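You operate a simulated robot arm through the tools that you are given. There is no shell and no other tool.

Carry out the task below with a simulated robot arm. There is one attempt and no reset: what you move stays moved.

TASK
Wipe the clamped jar's cap clean with the yellow pad, then stand the jar in the blue tray.
Fine: put the pad back and leave the clamp open. Set down upright: what you pick out. What is to be rubbed or washed off counts as gone when no trace of it is left.

It is judged by the outcome, as a careful person would: the job done as asked, and still so three seconds after it is handed in. It fails if anything else is knocked over, pushed out of place, dropped, spilled or broken. Lids that push on must go on centred and level and be pressed home; caps that screw on are set level and turned clockwise until they are tight.

THE ROBOT
A 7-joint arm with a fingered hand, fixed in place. Base frame: the origin is on the floor under the middle of its stand, x ahead of it, y to its left, z up; the work surface is at about z = 0.86. Readings come in m, rad, newtons and seconds.
With the tool pointing down near the work surface it reaches from about 0.26 to 0.7 m from the base axis. Its first joint turns from -2.897 to 2.897 rad. Payload 4 kg.
The TCP is the grasp point between the finger pads, 0.026 m short of the fingertips. In the tool frame z runs along the fingers and y along their closing line. The gripper opens to 0.156 m; its body begins 0.073 m behind the TCP. The gripper is a hand of 4 fingers: y runs from the thumb to the fingers, the wrist lies at [0, 0, -0.239] in the tool frame, and closing takes about 1.5 s.
Orientation is that of the tool frame in the base frame, as [roll, pitch, yaw] about the fixed x, y, z axes, in that order (R = Rz(yaw) Ry(pitch) Rx(roll)). With the fingers straight down and closing along the base's y, the tool's x points along the base's -x, its y along +y and its z along -z.

THE INTERFACE
- The arm moves only by the tool nudge_tool. Its argument "commands" is a list of rows, each a list of 7 numbers: the shift along the base's x, y, z in m, then the turn, a rotation vector about the base's x, y, z in rad, then the closure in counts, from 0 (fully open) to 255 (shut). In form: [[x, y, z, rx, ry, rz, gripper], ...]. A call has 1 to 20 rows; each row is the pose to reach, as a shift and turn from the pose commanded when the call began. Each row takes 0.2 s and may step no farther than 0.05 m and 0.15 rad from the row before; otherwise, or with a gripper value out of range, the whole call is refused. Where a pose cannot be reached the arm comes as near as it can. A force on the tool above 40 N (or 10 N above the force at the start of the call, whichever is more), or a blocked arm, ends the call early, and 0.2 s more pass. Each finger travels about 0.072 m/s and halts on what it meets, pressing with about 31 N; the grip force reading is that of the motor and also rises with nothing between the fingers. The clock runs only during rows and for 0.2 s after the last one: add rows that repeat a pose to give the fingers time. The reply holds the time, the measured pose of the TCP, the force on the tool along the base axes, the opening and the grip force, in the units named above and with some noise, with the torque about the TCP (base axes, N m) and any sound that the robot's microphone picked up, and new pictures: "show" is both (left out), scene, wrist or none.
- Cameras (640 x 400 px; columns grow to the right, rows downward): "scene" is fixed at [0.2205, -0.6491, 1.5143]; the picture's right is [0.97, 0.24, 0.00], its down [0.22, -0.89, -0.41] and it looks along [-0.10, 0.40, -0.91] (base axes); focal length 257 px, centre (320, 200). "wrist" rides on the gripper at [0.058, -0.058, -0.091] in the tool frame; the picture's right is [0.71, 0.71, 0.00], its down [-0.53, 0.53, -0.67] and it looks along [-0.47, 0.47, 0.74] (tool axes); focal length 265 px, centre (320, 200). There is no depth. A picture from a camera that has moved, and an enlarged one, comes with that camera's place and axes in the base frame and with its lens.
- set_grasp(shape): the hand has 4 fingers and takes this shape, open, in about a second: jaw (thumb against the fingers, like two jaws); tri (thumb and two fingers); tip (a fingertip pinch); poke (one finger out to press); point (the index stretched); flat (the hand flat); cup (the hand cupped); fist (a fist). The gripper value then closes the fingers along that shape, each until it touches; the sizes above hold for jaw. It gives what a move gives, with no picture.
- enlarge(camera, box): a new picture of the part [left, top, right, bottom] of that camera's present view, enlarged. It takes no simulated time.
- close_job(): hands the job in; it is judged then, once.

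Places have to be worked out from the pictures, the camera data and where the tool is seen. Open the gripper and draw the arm clear of the work before you hand the job in, unless the task says otherwise.

The tools are called after "Call:" as a command line: name --pt "numbers of a row" for each row, then --argument value for the rest, lists and objects as JSON in quotes. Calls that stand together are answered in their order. nudge_tool: Moves the arm, as the interface text tells. Its arguments: {"type":"object","properties":{"commands":{"type":"array","items":{"type":"array","items":{"type":"number"}}},"show":{"type":"string","enum":["both","scene","wrist","none"]}},"required":["commands"]} The other tools are called the same way: set_grasp (shape) gives the hand a shape; enlarge (camera, box) takes an enlarged picture of a part of a camera's view; close_job () hands the job in.

At the start:

```text
clock: 0.0
eef_pos: [0.3938, -0.2816, 1.1617]
ee_rot: [-3.141, 0.0, -3.141]
contact_force: [-0.5, 0.0, 0.3]
moment: [0.0, -0.01, 0.0]
opening: 0.1559
finger_force: 0.0
shape: jaw
```

scene: 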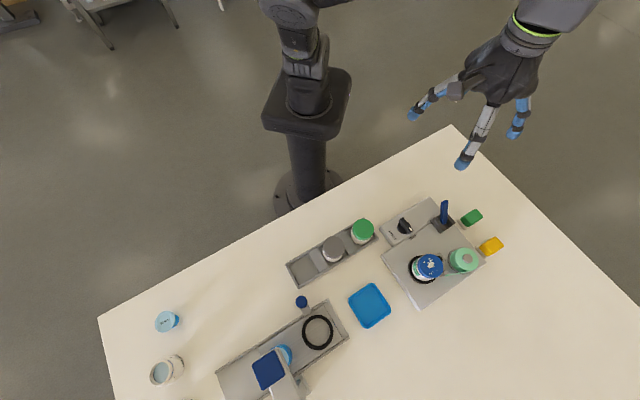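
wrist: 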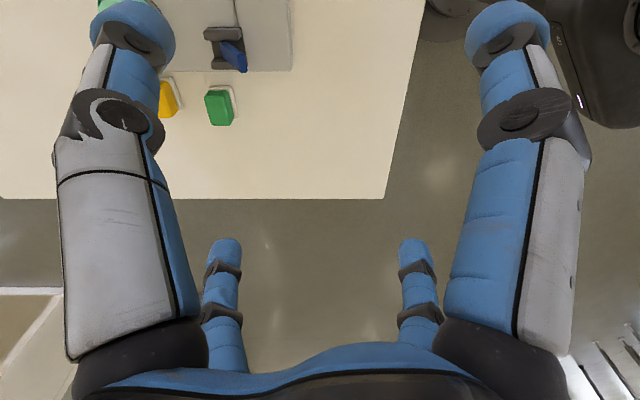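

I start by looking closer at the work area around the clamp, pads and tray.

Call:
enlarge --camera "scene" --box '[370, 180, 520, 320]'

Call:
enlarge --camera "scene" --box '[200, 200, 400, 400]'

Call:
enlarge --camera "scene" --box '[130, 290, 230, 400]'

```text
2.86 times, centred on (445, 250) of scene
camera zoom: at [0.2205, -0.6491, 1.5143], right [0.97, 0.24, 0.0], down [0.22, -0.89, -0.41], along [-0.1, 0.4, -0.91], focal length 736 px, centre (-37, 57)
```

zoom: 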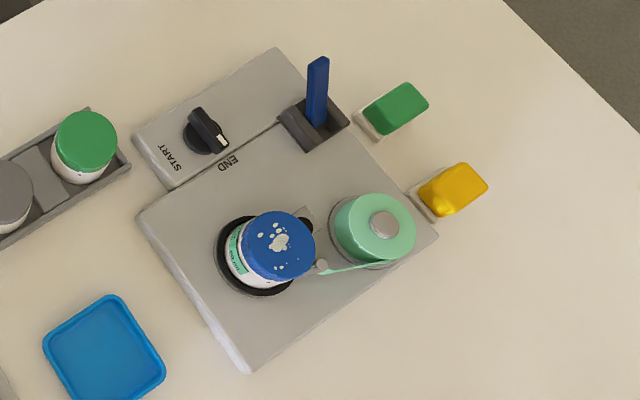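

```text
2.00 times, centred on (300, 300) of scene
camera zoom: at [0.2205, -0.6491, 1.5143], right [0.97, 0.24, 0.0], down [0.22, -0.89, -0.41], along [-0.1, 0.4, -0.91], focal length 515 px, centre (360, 0)
```

zoom: 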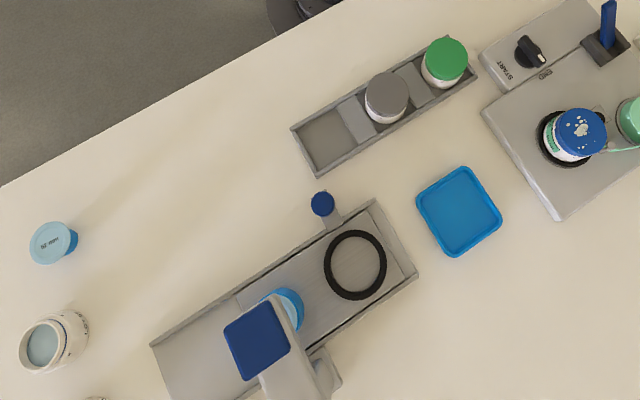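

```text
3.64 times, centred on (180, 345) of scene
camera zoom: at [0.2205, -0.6491, 1.5143], right [0.97, 0.24, 0.0], down [0.22, -0.89, -0.41], along [-0.1, 0.4, -0.91], focal length 936 px, centre (829, -327)
```

zoom: 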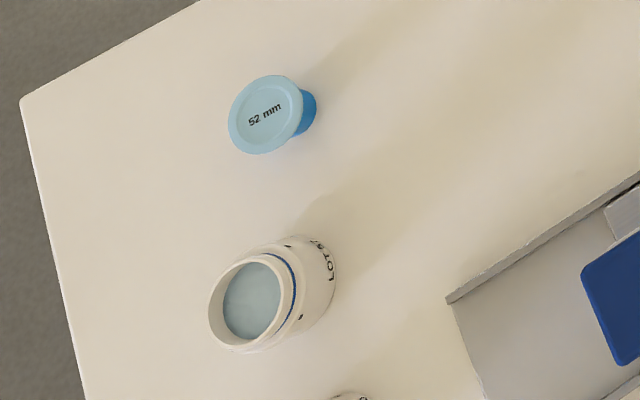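

The scene shows the jar with a stained blue cap in a black holder, a blue lever in a slot, and yellow and green pads in holders. I'll zoom in more on these.

Call:
enlarge --camera "scene" --box '[400, 235, 490, 300]'

Call:
enlarge --camera "scene" --box '[375, 190, 465, 250]'

Call:
enlarge --camera "scene" --box '[450, 200, 520, 260]'

```text
6.15 times, centred on (445, 268) of scene
camera zoom: at [0.2205, -0.6491, 1.5143], right [0.97, 0.24, 0.0], down [0.22, -0.89, -0.41], along [-0.1, 0.4, -0.91], focal length 1584 px, centre (-449, -215)
```

zoom: 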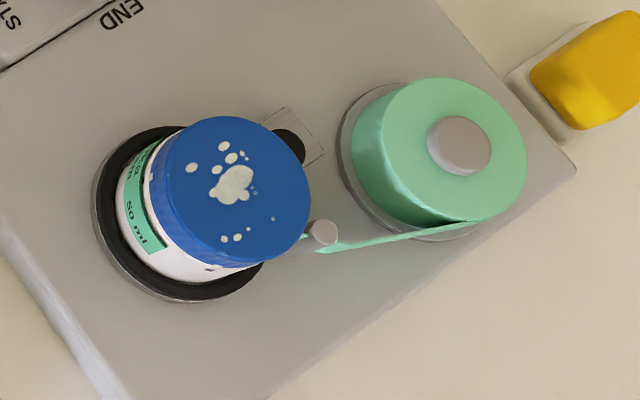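

```text
6.67 times, centred on (420, 220) of scene
camera zoom: at [0.2205, -0.6491, 1.5143], right [0.97, 0.24, 0.0], down [0.22, -0.89, -0.41], along [-0.1, 0.4, -0.91], focal length 1716 px, centre (-347, 67)
```

zoom: 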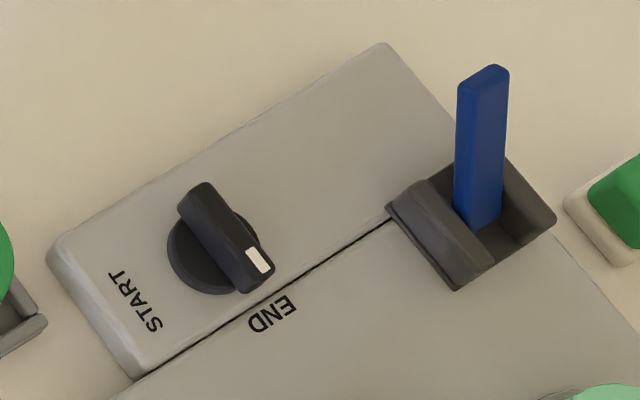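

```text
6.67 times, centred on (485, 230) of scene
camera zoom: at [0.2205, -0.6491, 1.5143], right [0.97, 0.24, 0.0], down [0.22, -0.89, -0.41], along [-0.1, 0.4, -0.91], focal length 1716 px, centre (-780, 0)
```

zoom: 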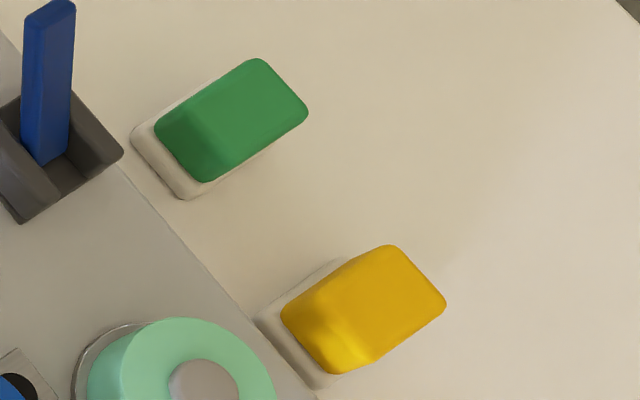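

The machine's axes appear to lie at about 45° in the base frame, with the cap near (0.43, -0.495) and the yellow pad near (0.595, -0.39). I'll swing the tool -45° and move back a bit so the wrist camera looks along +x over the machine.

Call:
nudge_tool --pt "-0.024 -0.023 -0.007 0 0 -0.131 0" --pt "-0.048 -0.046 -0.014 0 0 -0.262 0" --pt "-0.072 -0.069 -0.02 0 0 -0.393 0" --pt "-0.096 -0.092 -0.027 0 0 -0.524 0" --pt "-0.12 -0.115 -0.034 0 0 -0.655 0" --pt "-0.144 -0.138 -0.04 0 0 -0.785 0" --show "both"

```text
clock: 1.4
eef_pos: [0.2487, -0.4194, 1.1232]
ee_rot: [-3.141, 0.003, 2.354]
contact_force: [-0.1, 0.0, -0.2]
moment: [0.0, -0.02, -0.04]
opening: 0.1559
finger_force: 0.1
shape: jaw
camera wrist: at [0.165, -0.419, 1.2141], right [0.0, 1.0, 0.0], down [0.74, 0.0, 0.67], along [0.67, 0.0, -0.74], focal length 265 px, centre (320, 200)
```

scene: 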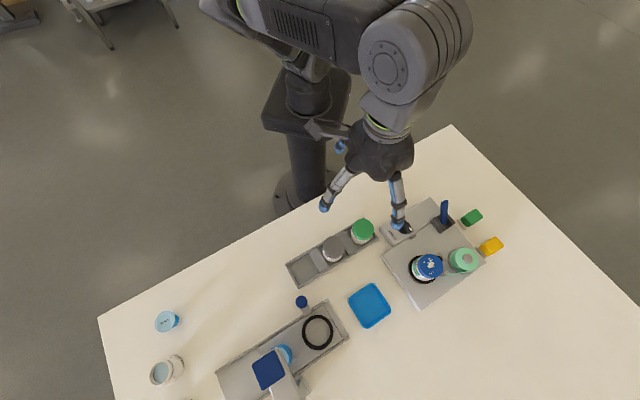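
wrist: 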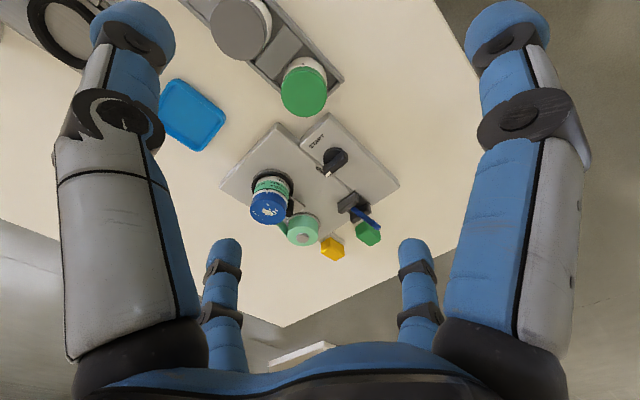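

The wrist camera sees the whole machine (picture down = +x, right = +y). I enlarge it.

Call:
enlarge --camera "wrist" --box '[210, 100, 410, 270]'

Call:
enlarge --camera "wrist" --box '[310, 180, 410, 270]'

Call:
enlarge --camera "wrist" --box '[230, 150, 340, 260]'

```text
2.35 times, centred on (310, 185) of wrist
camera zoom: at [0.165, -0.419, 1.2141], right [0.0, 1.0, 0.0], down [0.74, 0.0, 0.67], along [0.67, 0.0, -0.74], focal length 624 px, centre (344, 235)
```

zoom: 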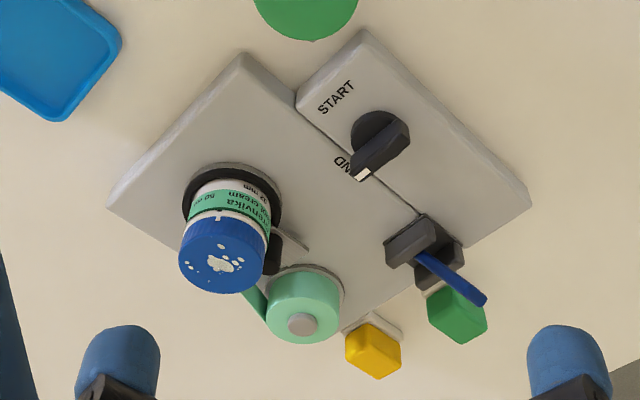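

```text
4.44 times, centred on (360, 225) of wrist
camera zoom: at [0.165, -0.419, 1.2141], right [0.0, 1.0, 0.0], down [0.74, 0.0, 0.67], along [0.67, 0.0, -0.74], focal length 1180 px, centre (142, 89)
```

zoom: 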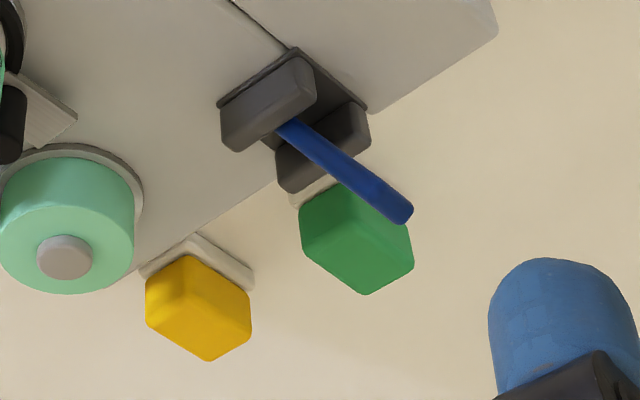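

```text
3.64 times, centred on (285, 205) of wrist
camera zoom: at [0.165, -0.419, 1.2141], right [0.0, 1.0, 0.0], down [0.74, 0.0, 0.67], along [0.67, 0.0, -0.74], focal length 965 px, centre (447, 182)
```

zoom: 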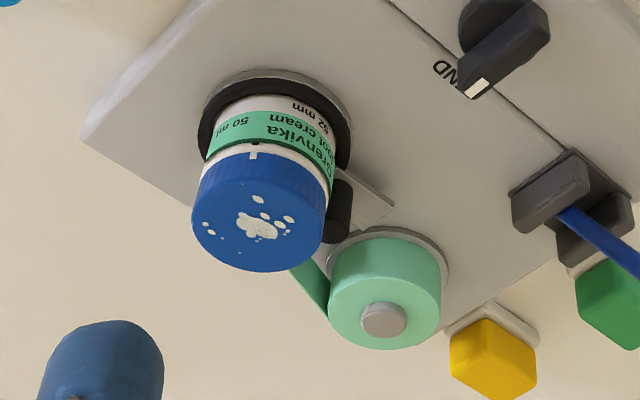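

Triangulating the two views puts the cap top at about (0.433, -0.493, 0.9415) and the yellow pad top near (0.595, -0.394, 0.89). I'll re-take the jaw shape in the air and look at how the fingers sit and close.

Call:
set_grasp --shape "jaw"

Call:
nudge_tool --pt "0 0 0 0 0 0 100" --pt "0 0 0 0 0 0 100" --pt "0 0 0 0 0 0 100" --pt "0 0 0 0 0 0 100" --pt "0 0 0 0 0 0 100" --show "both"

```text
clock: 2.3
eef_pos: [0.2478, -0.4205, 1.1213]
ee_rot: [-3.141, 0.001, 2.357]
contact_force: [0.6, 0.5, -0.5]
moment: [-0.02, -0.02, 0.02]
opening: 0.1559
finger_force: 0.0
shape: jaw
```

```text
clock: 3.5
eef_pos: [0.2484, -0.4205, 1.1209]
ee_rot: [-3.141, 0.001, 2.356]
contact_force: [0.2, -0.4, 0.6]
moment: [0.01, 0.0, 0.02]
opening: 0.0953
finger_force: 0.0
shape: jaw
camera wrist: at [0.1651, -0.4191, 1.2141], right [0.0, 1.0, 0.0], down [0.74, 0.0, 0.67], along [0.67, 0.0, -0.74], focal length 265 px, centre (320, 200)
```

scene: 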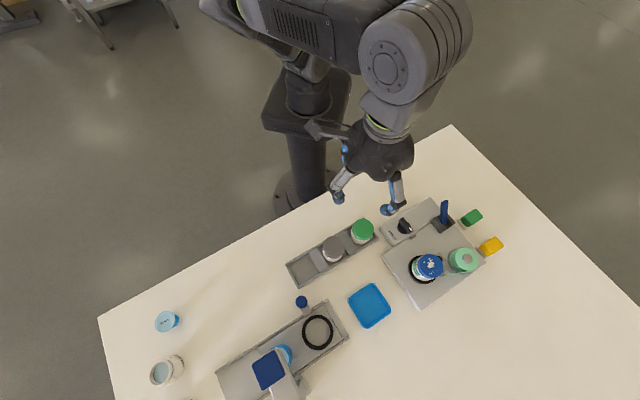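
wrist: 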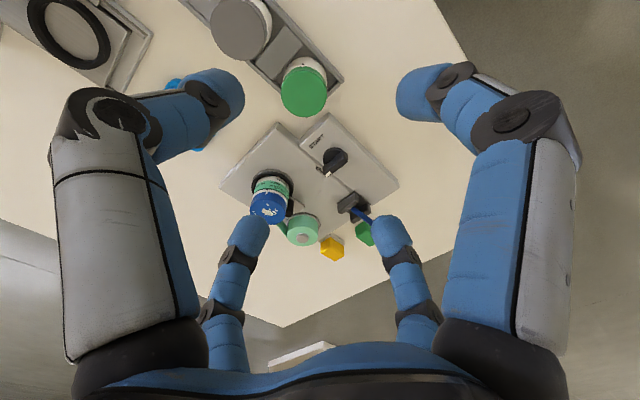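

In jaw shape the four fingers close radially (±x, ±y of the tool). I'll check what the "tip" shape looks like, as it may suit the jar near its neighbours better.

Call:
set_grasp --shape "tip"

Call:
nudge_tool --pt "0 0 0 0 0 0 0" --show "both"

```text
clock: 4.4
eef_pos: [0.2483, -0.4203, 1.1223]
ee_rot: [-3.141, 0.002, 2.358]
contact_force: [-0.1, 0.3, 0.4]
moment: [-0.02, 0.0, 0.02]
opening: 0.156
finger_force: 0.1
shape: tip
```

```text
clock: 4.8
eef_pos: [0.248, -0.4205, 1.1233]
ee_rot: [-3.141, 0.003, 2.356]
contact_force: [-1.0, -0.3, 0.5]
moment: [0.02, 0.0, -0.01]
opening: 0.1558
finger_force: 0.1
shape: tip
camera wrist: at [0.1651, -0.4191, 1.2141], right [0.0, 1.0, 0.0], down [0.74, 0.0, 0.67], along [0.67, 0.0, -0.74], focal length 265 px, centre (320, 200)
```

scene: 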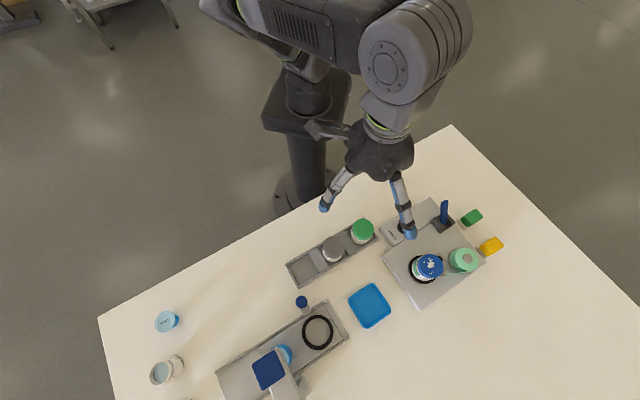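
wrist: 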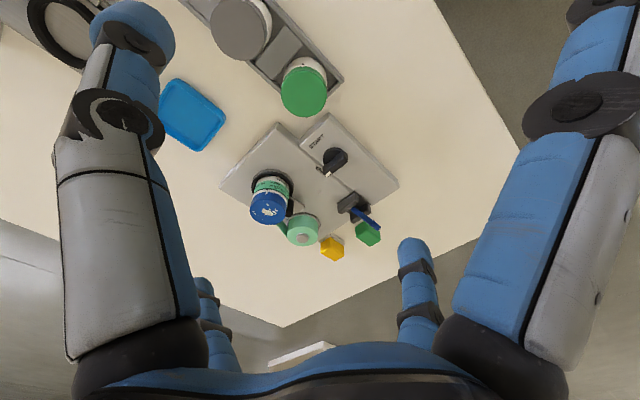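

In "tip" the two side fingers splay out, which would foul neighbours. I'll go back to jaw and look at the finger geometry when closed to about the cap's width.

Call:
set_grasp --shape "jaw"

Call:
nudge_tool --pt "0 0 0 0 0 0 160" --pt "0 0 0 0 0 0 160" --pt "0 0 0 0 0 0 160" --pt "0 0 0 0 0 0 160" --pt "0 0 0 0 0 0 160" --pt "0 0 0 0 0 0 160" --pt "0 0 0 0 0 0 160" --show "wrist"

Call:
enlarge --camera "scene" --box '[310, 110, 430, 230]'

```text
clock: 5.7
eef_pos: [0.2491, -0.4201, 1.122]
ee_rot: [3.141, 0.003, 2.354]
contact_force: [0.2, -0.5, 0.0]
moment: [0.0, 0.0, 0.0]
opening: 0.1559
finger_force: 0.2
shape: jaw
```

```text
clock: 7.3
eef_pos: [0.2488, -0.4197, 1.123]
ee_rot: [-3.14, 0.002, 2.357]
contact_force: [-1.0, -0.4, -0.2]
moment: [-0.01, -0.04, -0.03]
opening: 0.0589
finger_force: 0.0
shape: jaw
camera wrist: at [0.1651, -0.4191, 1.2141], right [0.0, 1.0, 0.0], down [0.74, 0.0, 0.67], along [0.67, 0.0, -0.74], focal length 265 px, centre (320, 200)
```

wrist: 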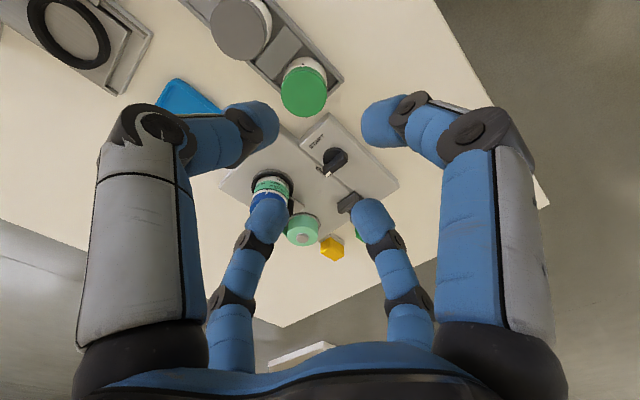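

```text
3.33 times, centred on (370, 170) of scene
camera zoom: at [0.2205, -0.6491, 1.5143], right [0.97, 0.24, 0.0], down [0.22, -0.89, -0.41], along [-0.1, 0.4, -0.91], focal length 858 px, centre (153, 300)
```

zoom: 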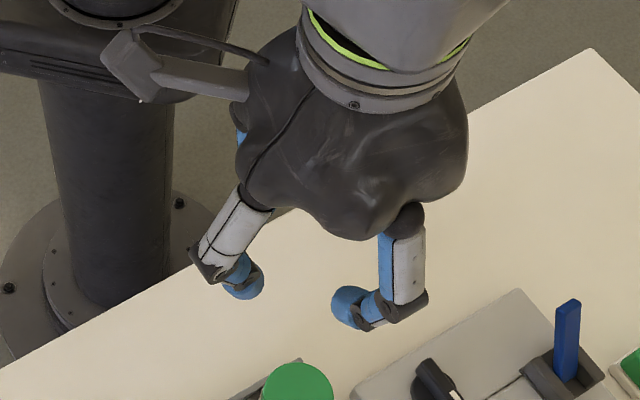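

The fingertips stay about 26 mm below the TCP as they close, with the knuckles wider above. Now I move toward the yellow pad (staying above the lever, z ≈ 1.05) for a close look.

Call:
nudge_tool --pt "0.044 0.005 -0.0 0 0 0 0" --pt "0.088 0.01 -0.014 0 0 0 0" --pt "0.132 0.015 -0.028 0 0 0 0" --pt "0.176 0.02 -0.045 0 0 0 0" --pt "0.22 0.025 -0.065 0 0 0 0" --pt "0.22 0.025 -0.07 0 0 0 0" --show "both"

Call:
enlarge --camera "wrist" --box '[220, 100, 420, 240]'

```text
clock: 8.7
eef_pos: [0.4691, -0.3964, 1.0524]
ee_rot: [3.141, 0.0, 2.356]
contact_force: [-0.6, -0.7, -0.1]
moment: [-0.02, 0.0, -0.01]
opening: 0.1558
finger_force: 0.0
shape: jaw
camera wrist: at [0.387, -0.3957, 1.1439], right [0.0, 1.0, 0.0], down [0.74, 0.0, 0.67], along [0.67, 0.0, -0.74], focal length 265 px, centre (320, 200)
```

scene: 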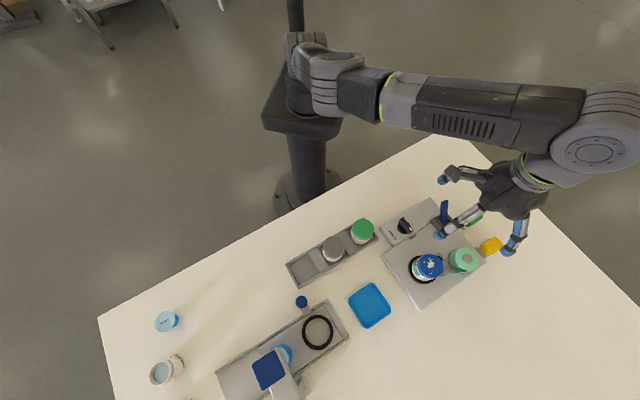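
wrist: 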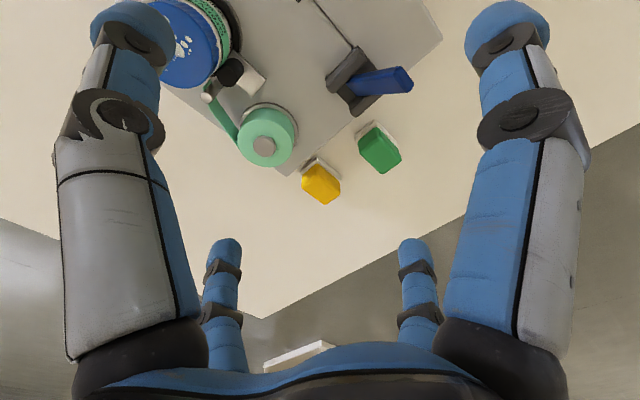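

```text
2.86 times, centred on (320, 170) of wrist
camera zoom: at [0.387, -0.3957, 1.1439], right [0.0, 1.0, 0.0], down [0.74, 0.0, 0.67], along [0.67, 0.0, -0.74], focal length 758 px, centre (320, 286)
```

zoom: 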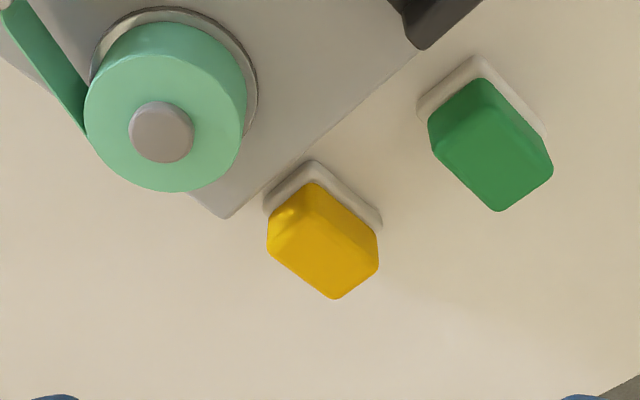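

Call:
enlarge --camera "wrist" --box '[290, 145, 360, 215]'

Call:
enlarge --camera "wrist" --box '[150, 0, 310, 160]'

```text
5.71 times, centred on (325, 180) of wrist
camera zoom: at [0.387, -0.3957, 1.1439], right [0.0, 1.0, 0.0], down [0.74, 0.0, 0.67], along [0.67, 0.0, -0.74], focal length 1517 px, centre (291, 314)
```

zoom: 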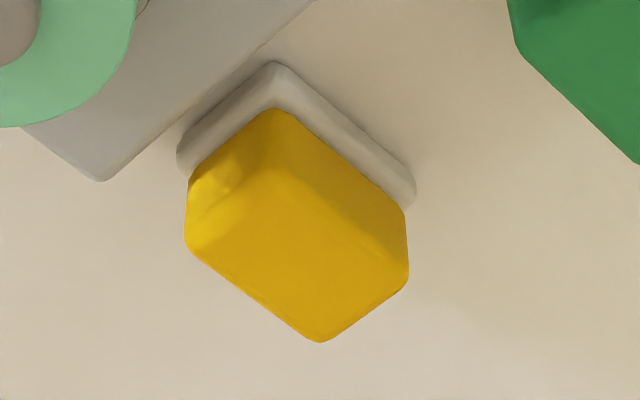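

```text
2.50 times, centred on (230, 80) of wrist
camera zoom: at [0.387, -0.3957, 1.1439], right [0.0, 1.0, 0.0], down [0.74, 0.0, 0.67], along [0.67, 0.0, -0.74], focal length 664 px, centre (545, 500)
```

zoom: 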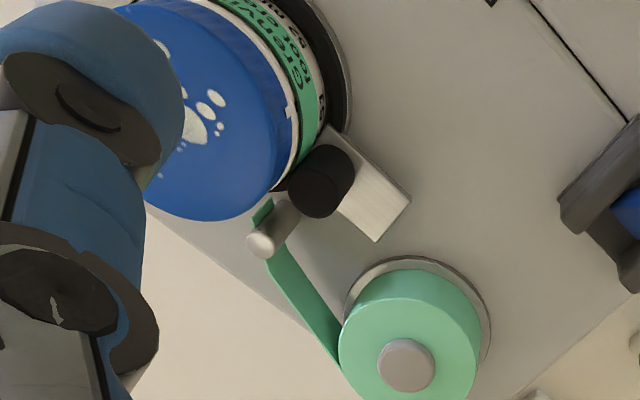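

The pad is about 42 × 27 mm, long side along base (1,1), centre ≈ (0.599, -0.393), top ≈ 0.895, bottom ≈ 0.872. I'll move above it with the fingers pre-closed to ~77 mm and check that the arm reaches with the tool vertical.

Call:
nudge_tool --pt "0.033 0.001 -0.01 0 0 0 130" --pt "0.066 0.002 -0.025 0 0 0 130" --pt "0.099 0.003 -0.045 0 0 0 130" --pt "0.132 0.0046 -0.06 0 0 0 130" --pt "0.132 0.0046 -0.072 0 0 0 130" --pt "0.132 0.0046 -0.072 0 0 0 130" --pt "0.132 0.0046 -0.072 0 0 0 130" --show "both"

Call:
enlarge --camera "scene" --box '[420, 170, 560, 290]'

```text
clock: 10.3
eef_pos: [0.5721, -0.3673, 0.9716]
ee_rot: [3.141, 0.002, 2.357]
contact_force: [0.5, 0.5, 0.0]
moment: [0.0, 0.0, -0.01]
opening: 0.0768
finger_force: 0.1
shape: jaw
out of reach, approached as far as the arm can: row 3, 4, 5, 6, 7
camera wrist: at [0.4891, -0.3674, 1.0634], right [0.0, 1.0, 0.0], down [0.74, 0.0, 0.67], along [0.67, 0.0, -0.74], focal length 265 px, centre (320, 200)
```

scene: 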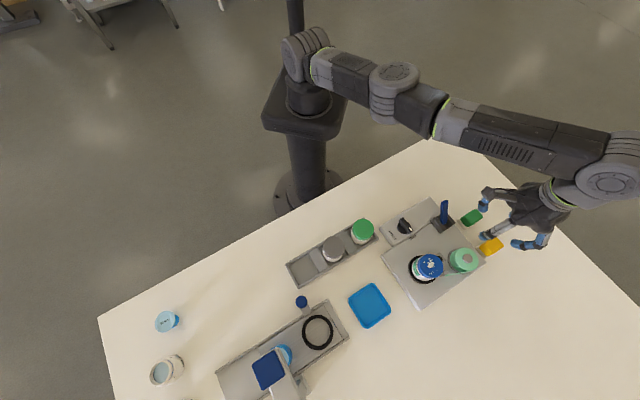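
wrist: 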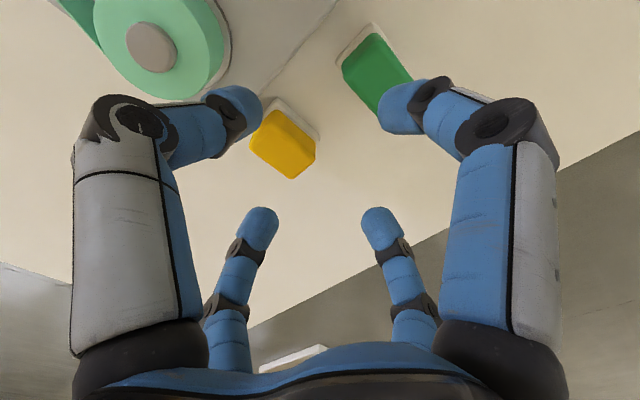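

```text
3.33 times, centred on (490, 230) of scene
camera zoom: at [0.2205, -0.6491, 1.5143], right [0.97, 0.24, 0.0], down [0.22, -0.89, -0.41], along [-0.1, 0.4, -0.91], focal length 858 px, centre (-247, 100)
```

zoom: 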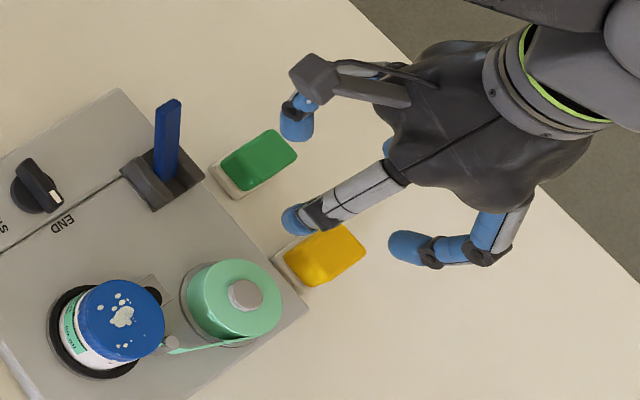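

Vertical reach ends at about r = 0.68 here, short of the pad (r ≈ 0.716). I'll tilt the tool about 0.14 rad outward about the base (1,1) axis – parallel to the pad's long side – while holding place, and check the reading.

Call:
nudge_tool --pt "0 0 0 -0.05 -0.05 0 130" --pt "0 0 0 -0.1 -0.1 0 130" --pt "0 0 0 -0.1 -0.1 0 130" --show "both"

```text
clock: 11.1
eef_pos: [0.5732, -0.3699, 0.9733]
ee_rot: [3.141, 0.144, 2.356]
contact_force: [-0.3, -0.7, -0.2]
moment: [0.01, 0.01, 0.01]
opening: 0.077
finger_force: 0.0
shape: jaw
camera wrist: at [0.4807, -0.36, 1.0561], right [0.01, 0.99, -0.1], down [0.67, 0.07, 0.74], along [0.74, -0.07, -0.67], focal length 265 px, centre (320, 200)
```

scene: 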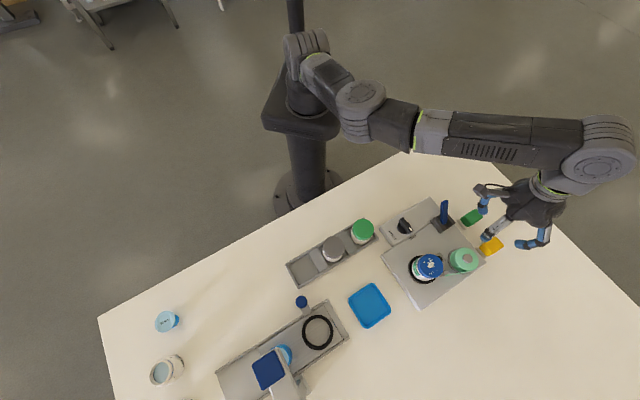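
wrist: 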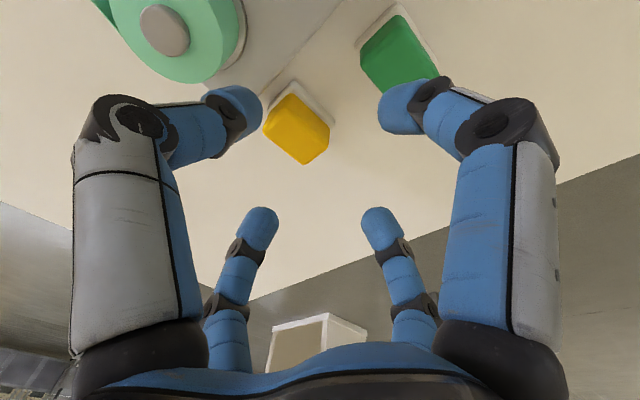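

The tilt was applied at the clipped place (0.573, -0.370, 0.973). Let me enlarge the pad from here to refine its position.

Call:
enlarge --camera "wrist" --box '[240, 60, 360, 180]'

Call:
enlarge --camera "scene" --box '[440, 170, 570, 270]'

```text
3.33 times, centred on (300, 120) of wrist
camera zoom: at [0.4807, -0.36, 1.0561], right [0.01, 0.99, -0.1], down [0.67, 0.07, 0.74], along [0.74, -0.07, -0.67], focal length 885 px, centre (387, 467)
```

zoom: 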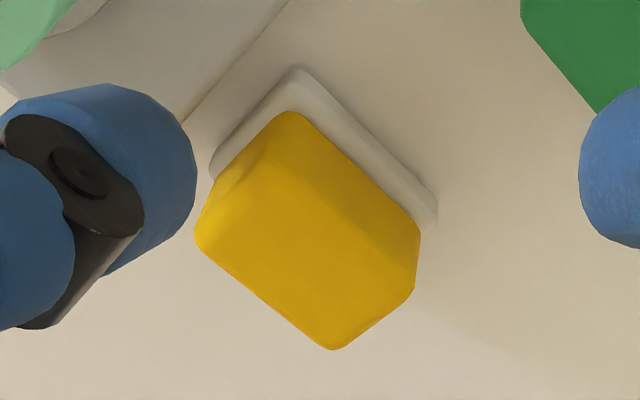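

```text
4.00 times, centred on (505, 220) of scene
camera zoom: at [0.2205, -0.6491, 1.5143], right [0.97, 0.24, 0.0], down [0.22, -0.89, -0.41], along [-0.1, 0.4, -0.91], focal length 1030 px, centre (-420, 120)
```

zoom: 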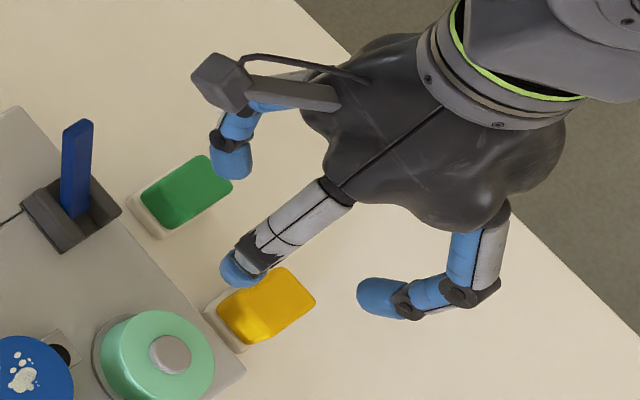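

Refined pad centre ≈ (0.596, -0.3945). I shift the TCP to about (0.597, -0.390) at the same height and check reach.

Call:
nudge_tool --pt "0.0125 -0.0105 -0.005 -0.0 0.0 0 130" --pt "0.025 -0.021 -0.014 0 0 0 130" --pt "0.025 -0.021 -0.024 0 0 0 130" --show "both"

Call:
enlarge --camera "scene" --box '[440, 170, 570, 270]'

Call:
enlarge --camera "wrist" --box '[180, 20, 400, 180]'

```text
clock: 11.9
eef_pos: [0.5951, -0.3923, 0.9506]
ee_rot: [-3.141, 0.142, 2.356]
contact_force: [0.9, 1.2, 0.1]
moment: [0.02, 0.01, -0.06]
opening: 0.0769
finger_force: 0.0
shape: jaw
camera wrist: at [0.504, -0.3823, 1.0328], right [0.0, 0.99, -0.1], down [0.67, 0.07, 0.74], along [0.74, -0.07, -0.67], focal length 265 px, centre (320, 200)
```

scene: 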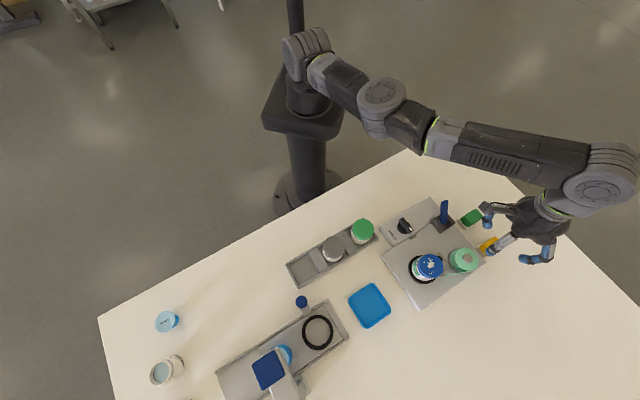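
wrist: 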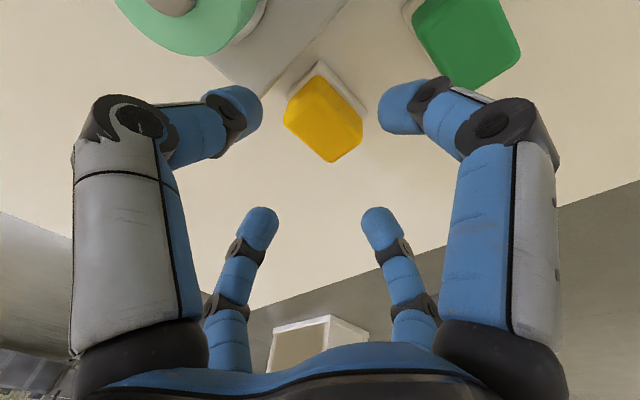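

```text
4.00 times, centred on (505, 220) of scene
camera zoom: at [0.2205, -0.6491, 1.5143], right [0.97, 0.24, 0.0], down [0.22, -0.89, -0.41], along [-0.1, 0.4, -0.91], focal length 1030 px, centre (-420, 120)
```

zoom: 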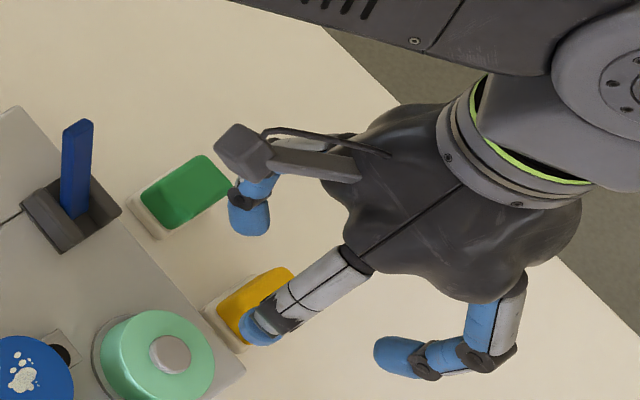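

```text
2.50 times, centred on (290, 100) of wrist
camera zoom: at [0.504, -0.3823, 1.0328], right [0.0, 0.99, -0.1], down [0.67, 0.07, 0.74], along [0.74, -0.07, -0.67], focal length 664 px, centre (395, 450)
```

zoom: 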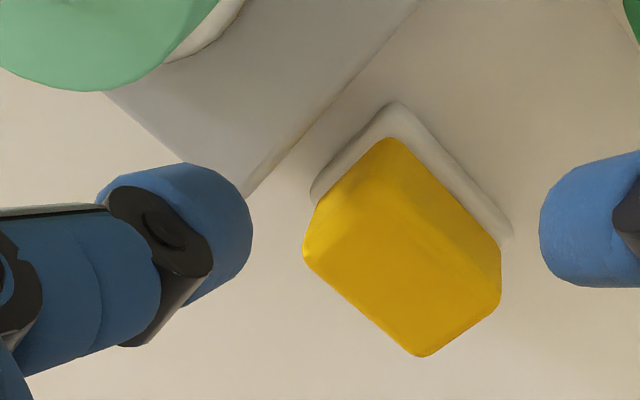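

Pad top ≈ 0.896, bottom ≈ 0.873, centred under the hand. I descend to TCP z ≈ 0.906 and look before closing.

Call:
nudge_tool --pt "0 0 -0.015 0 0 0 130" --pt "0 0 -0.03 0 0 0 130" --pt "0 0 -0.044 0 0 0 130" --pt "0 0 -0.044 0 0 0 130" --show "both"

Call:
enlarge --camera "scene" --box '[440, 190, 570, 290]'

Call:
enlarge --camera "wrist" --box '[180, 20, 440, 260]'

```text
clock: 12.9
eef_pos: [0.598, -0.3926, 0.9105]
ee_rot: [-3.141, 0.147, 2.356]
contact_force: [-1.7, -1.4, 25.1]
moment: [-0.87, 1.01, -0.03]
opening: 0.0783
finger_force: 0.0
shape: jaw
camera wrist: at [0.505, -0.3831, 0.9917], right [0.01, 0.99, -0.1], down [0.67, 0.07, 0.74], along [0.74, -0.07, -0.67], focal length 265 px, centre (320, 200)
```

scene: 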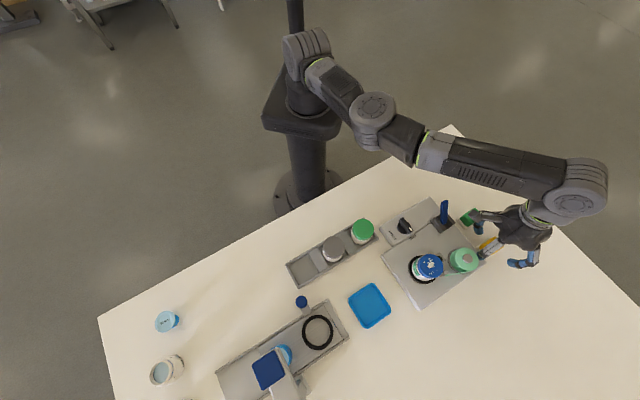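
wrist: 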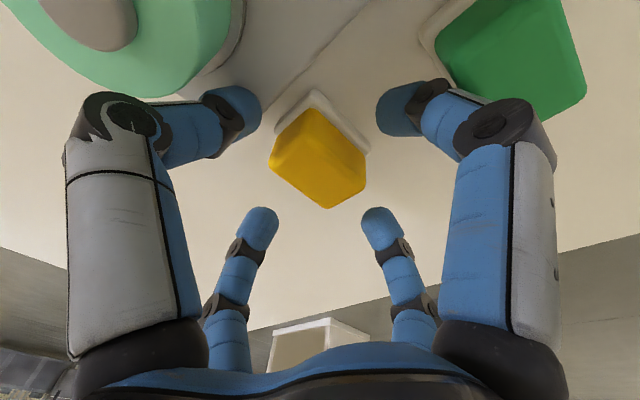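

```text
4.00 times, centred on (505, 240) of scene
camera zoom: at [0.2205, -0.6491, 1.5143], right [0.97, 0.24, 0.0], down [0.22, -0.89, -0.41], along [-0.1, 0.4, -0.91], focal length 1030 px, centre (-420, 40)
```

zoom: 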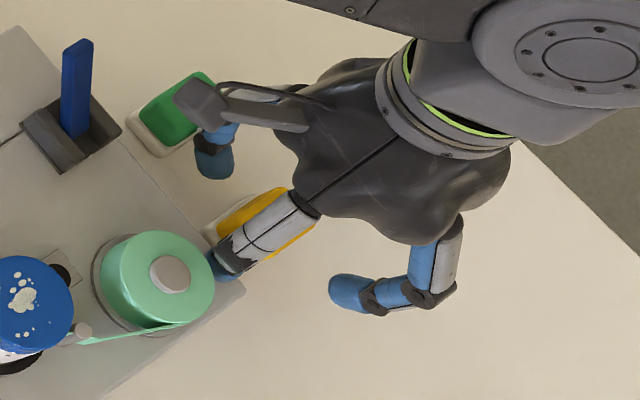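

```text
1.67 times, centred on (310, 140) of wrist
camera zoom: at [0.505, -0.3831, 0.9917], right [0.01, 0.99, -0.1], down [0.67, 0.07, 0.74], along [0.74, -0.07, -0.67], focal length 442 px, centre (337, 300)
```

zoom: 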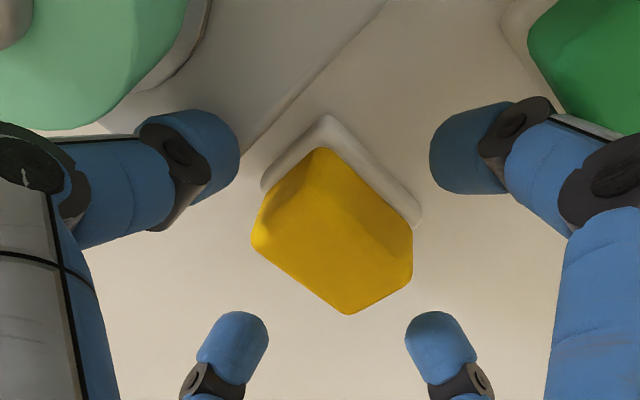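

A 25 N upward force shows a fingertip (the one toward the spool) has landed on the machine plate's edge (top ≈ 0.884), so this finger layout doesn't fit there. I raise straight up and look at the "tri" shape as an alternative.

Call:
nudge_tool --pt "0 0 0.02 0 0 0 130" --pt "0 0 0.044 0 0 0 130" --pt "-0.02 0.02 0.06 0 0 0 130" --pt "-0.05 0.04 0.09 0 0 0 130" --pt "-0.08 0.06 0.12 0 0 0 130" --show "none"

Call:
set_grasp --shape "tri"

Call:
nudge_tool --pt "0 0 0 0 0 0 130" --pt "0 0 0 0 0 0 130" --pt "0 0 0 0 0 0 130" --pt "0 0 0 0 0 0 130" --pt "0 0 0 0 0 0 130" --show "both"

```text
clock: 14.1
eef_pos: [0.5153, -0.3341, 1.027]
ee_rot: [3.142, 0.141, 2.355]
contact_force: [0.6, -0.5, 0.0]
moment: [0.01, 0.0, -0.01]
opening: 0.0766
finger_force: 0.0
shape: jaw
```

```text
clock: 15.0
eef_pos: [0.517, -0.3335, 1.027]
ee_rot: [-3.142, 0.144, 2.355]
contact_force: [0.1, -0.6, 0.4]
moment: [0.02, 0.03, 0.04]
opening: 0.156
finger_force: 0.1
shape: tri
```

```text
clock: 16.2
eef_pos: [0.5167, -0.3339, 1.0274]
ee_rot: [3.14, 0.143, 2.355]
contact_force: [0.0, -0.4, -0.1]
moment: [0.06, 0.01, 0.01]
opening: 0.0768
finger_force: 0.1
shape: tri
camera wrist: at [0.4249, -0.3239, 1.1096], right [0.01, 0.99, -0.1], down [0.67, 0.07, 0.74], along [0.74, -0.07, -0.67], focal length 265 px, centre (320, 200)
```

scene: 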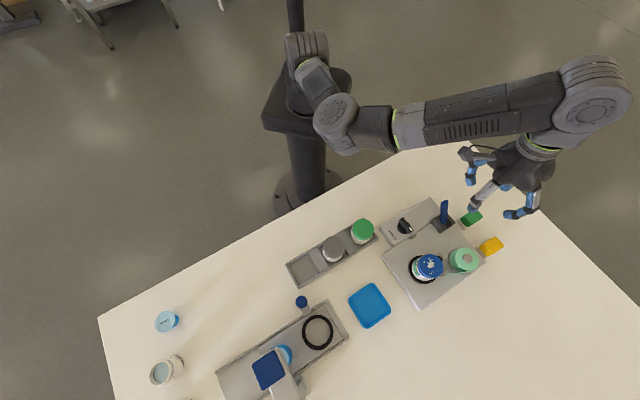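
wrist: 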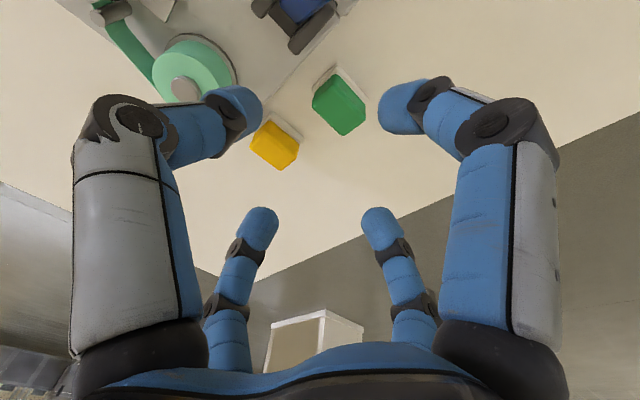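

"tri" is the same layout as jaw, so I'll instead lean the tool so the spool-side finger rides higher than the machine plate: tilt about base x by -0.24 rad (tool pointing slightly to -y), which also helps reach. First back to jaw, then move above the pad with that orientation.

Call:
set_grasp --shape "jaw"

Call:
nudge_tool --pt "0.02 -0.014 -0.015 -0.036 0.025 -0.003 145" --pt "0.04 -0.028 -0.035 -0.071 0.05 -0.006 145" --pt "0.06 -0.042 -0.055 -0.107 0.075 -0.009 145" --pt "0.08 -0.056 -0.075 -0.142 0.1 -0.012 145" --pt "0.08 -0.056 -0.075 -0.142 0.1 -0.012 145" --pt "0.08 -0.056 -0.075 -0.142 0.1 -0.012 145" --show "both"

Call:
enlarge --camera "wrist" --box '[180, 20, 440, 260]'

Call:
enlarge --camera "scene" --box '[440, 190, 570, 290]'

```text
clock: 17.1
eef_pos: [0.5175, -0.3343, 1.0272]
ee_rot: [3.14, 0.143, 2.358]
contact_force: [-0.5, 0.5, -0.5]
moment: [0.03, -0.02, 0.06]
opening: 0.1558
finger_force: 0.0
shape: jaw
```

```text
clock: 18.5
eef_pos: [0.5983, -0.3866, 0.9535]
ee_rot: [-2.966, 0.171, 2.372]
contact_force: [0.7, 0.0, 0.6]
moment: [0.0, 0.0, 0.0]
opening: 0.0674
finger_force: 0.0
shape: jaw
camera wrist: at [0.5166, -0.3634, 1.0423], right [0.0, 0.97, -0.24], down [0.74, 0.16, 0.65], along [0.67, -0.18, -0.72], focal length 265 px, centre (320, 200)
```

scene: 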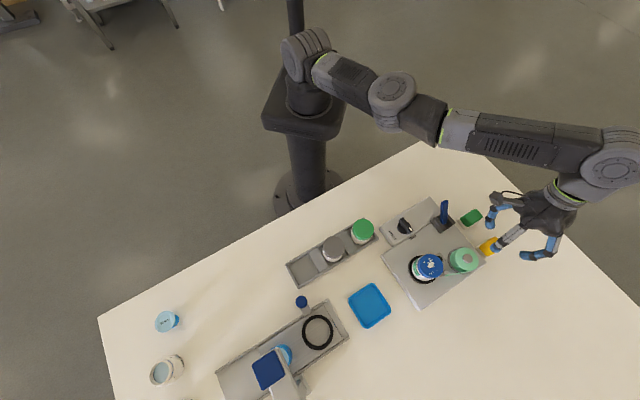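
wrist: 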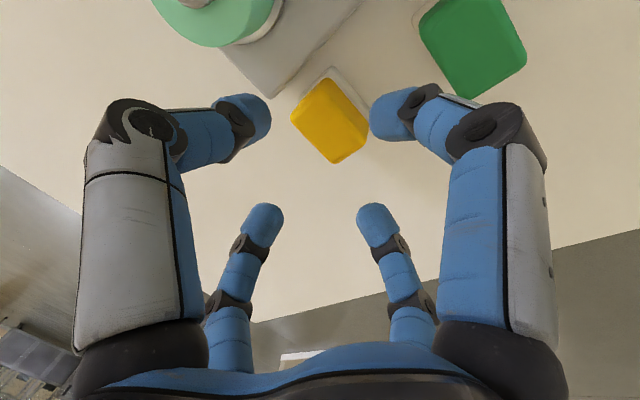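

```text
1.67 times, centred on (310, 140) of wrist
camera zoom: at [0.5166, -0.3634, 1.0423], right [0.0, 0.97, -0.24], down [0.74, 0.16, 0.65], along [0.67, -0.18, -0.72], focal length 442 px, centre (337, 300)
```

zoom: 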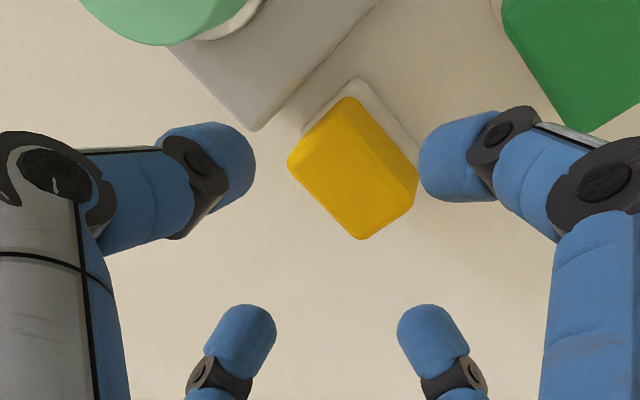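

```text
4.00 times, centred on (505, 240) of scene
camera zoom: at [0.2205, -0.6491, 1.5143], right [0.97, 0.24, 0.0], down [0.22, -0.89, -0.41], along [-0.1, 0.4, -0.91], focal length 1030 px, centre (-420, 40)
```

zoom: 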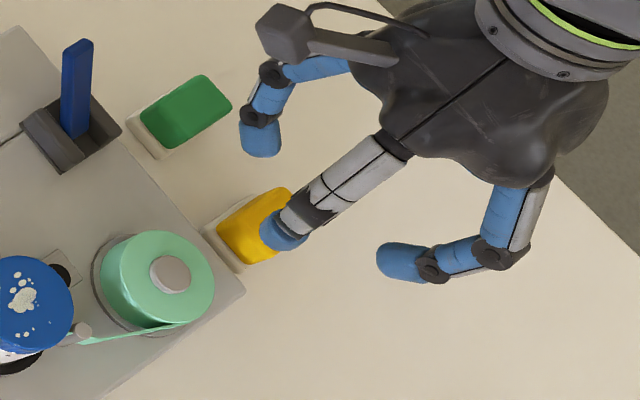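

The pad centre works out again at (0.5935, -0.394). I shift to (0.595, -0.3886) and descend to TCP z ≈ 0.904, watching the force.

Call:
nudge_tool --pt "-0.0035 -0.0026 -0.012 0 0 0 145" --pt "-0.0035 -0.0026 -0.025 0 0 0 145" --pt "-0.0035 -0.0026 -0.038 0 0 0 145" --pt "-0.0035 -0.0026 -0.0475 0 0 0 145" --pt "-0.0035 -0.0026 -0.0475 0 0 0 145" --show "both"

Call:
enlarge --camera "wrist" --box '[180, 20, 440, 260]'

Call:
enlarge --camera "scene" --box '[440, 190, 570, 290]'

```text
clock: 19.7
eef_pos: [0.5945, -0.39, 0.9047]
ee_rot: [-2.967, 0.173, 2.374]
contact_force: [3.9, -2.5, 8.3]
moment: [0.36, 0.34, -0.05]
opening: 0.0665
finger_force: 0.0
shape: jaw
camera wrist: at [0.5113, -0.3676, 0.9943], right [0.0, 0.97, -0.24], down [0.74, 0.16, 0.65], along [0.67, -0.18, -0.72], focal length 265 px, centre (320, 200)
```

scene: 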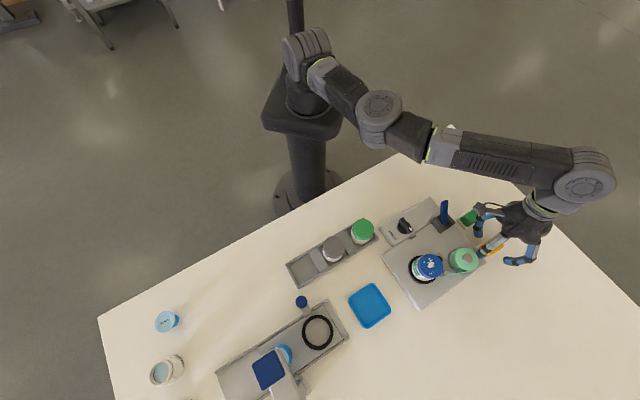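
wrist: 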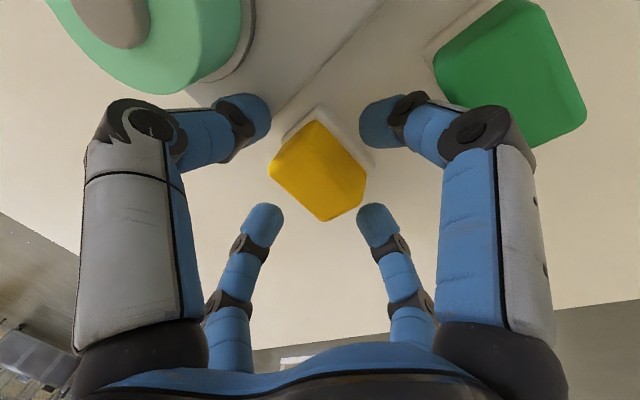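

```text
1.67 times, centred on (310, 140) of wrist
camera zoom: at [0.5113, -0.3676, 0.9943], right [0.0, 0.97, -0.24], down [0.74, 0.16, 0.65], along [0.67, -0.18, -0.72], focal length 442 px, centre (337, 300)
```

zoom: 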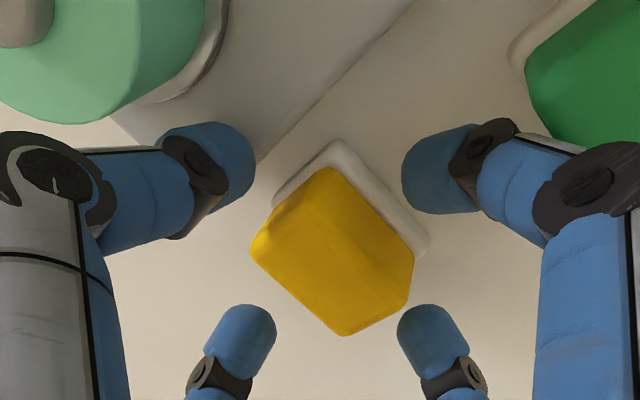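

```text
4.00 times, centred on (505, 240) of scene
camera zoom: at [0.2205, -0.6491, 1.5143], right [0.97, 0.24, 0.0], down [0.22, -0.89, -0.41], along [-0.1, 0.4, -0.91], focal length 1030 px, centre (-420, 40)
```

zoom: 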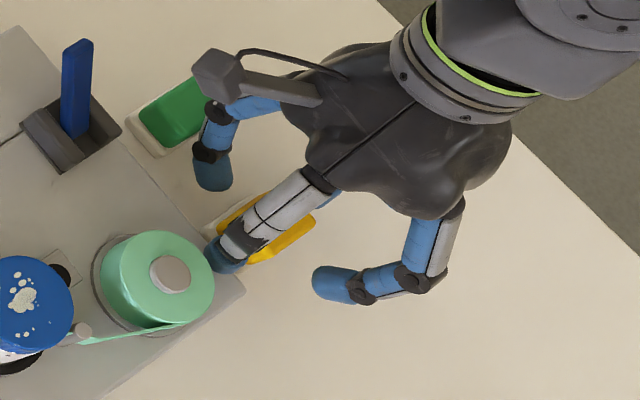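

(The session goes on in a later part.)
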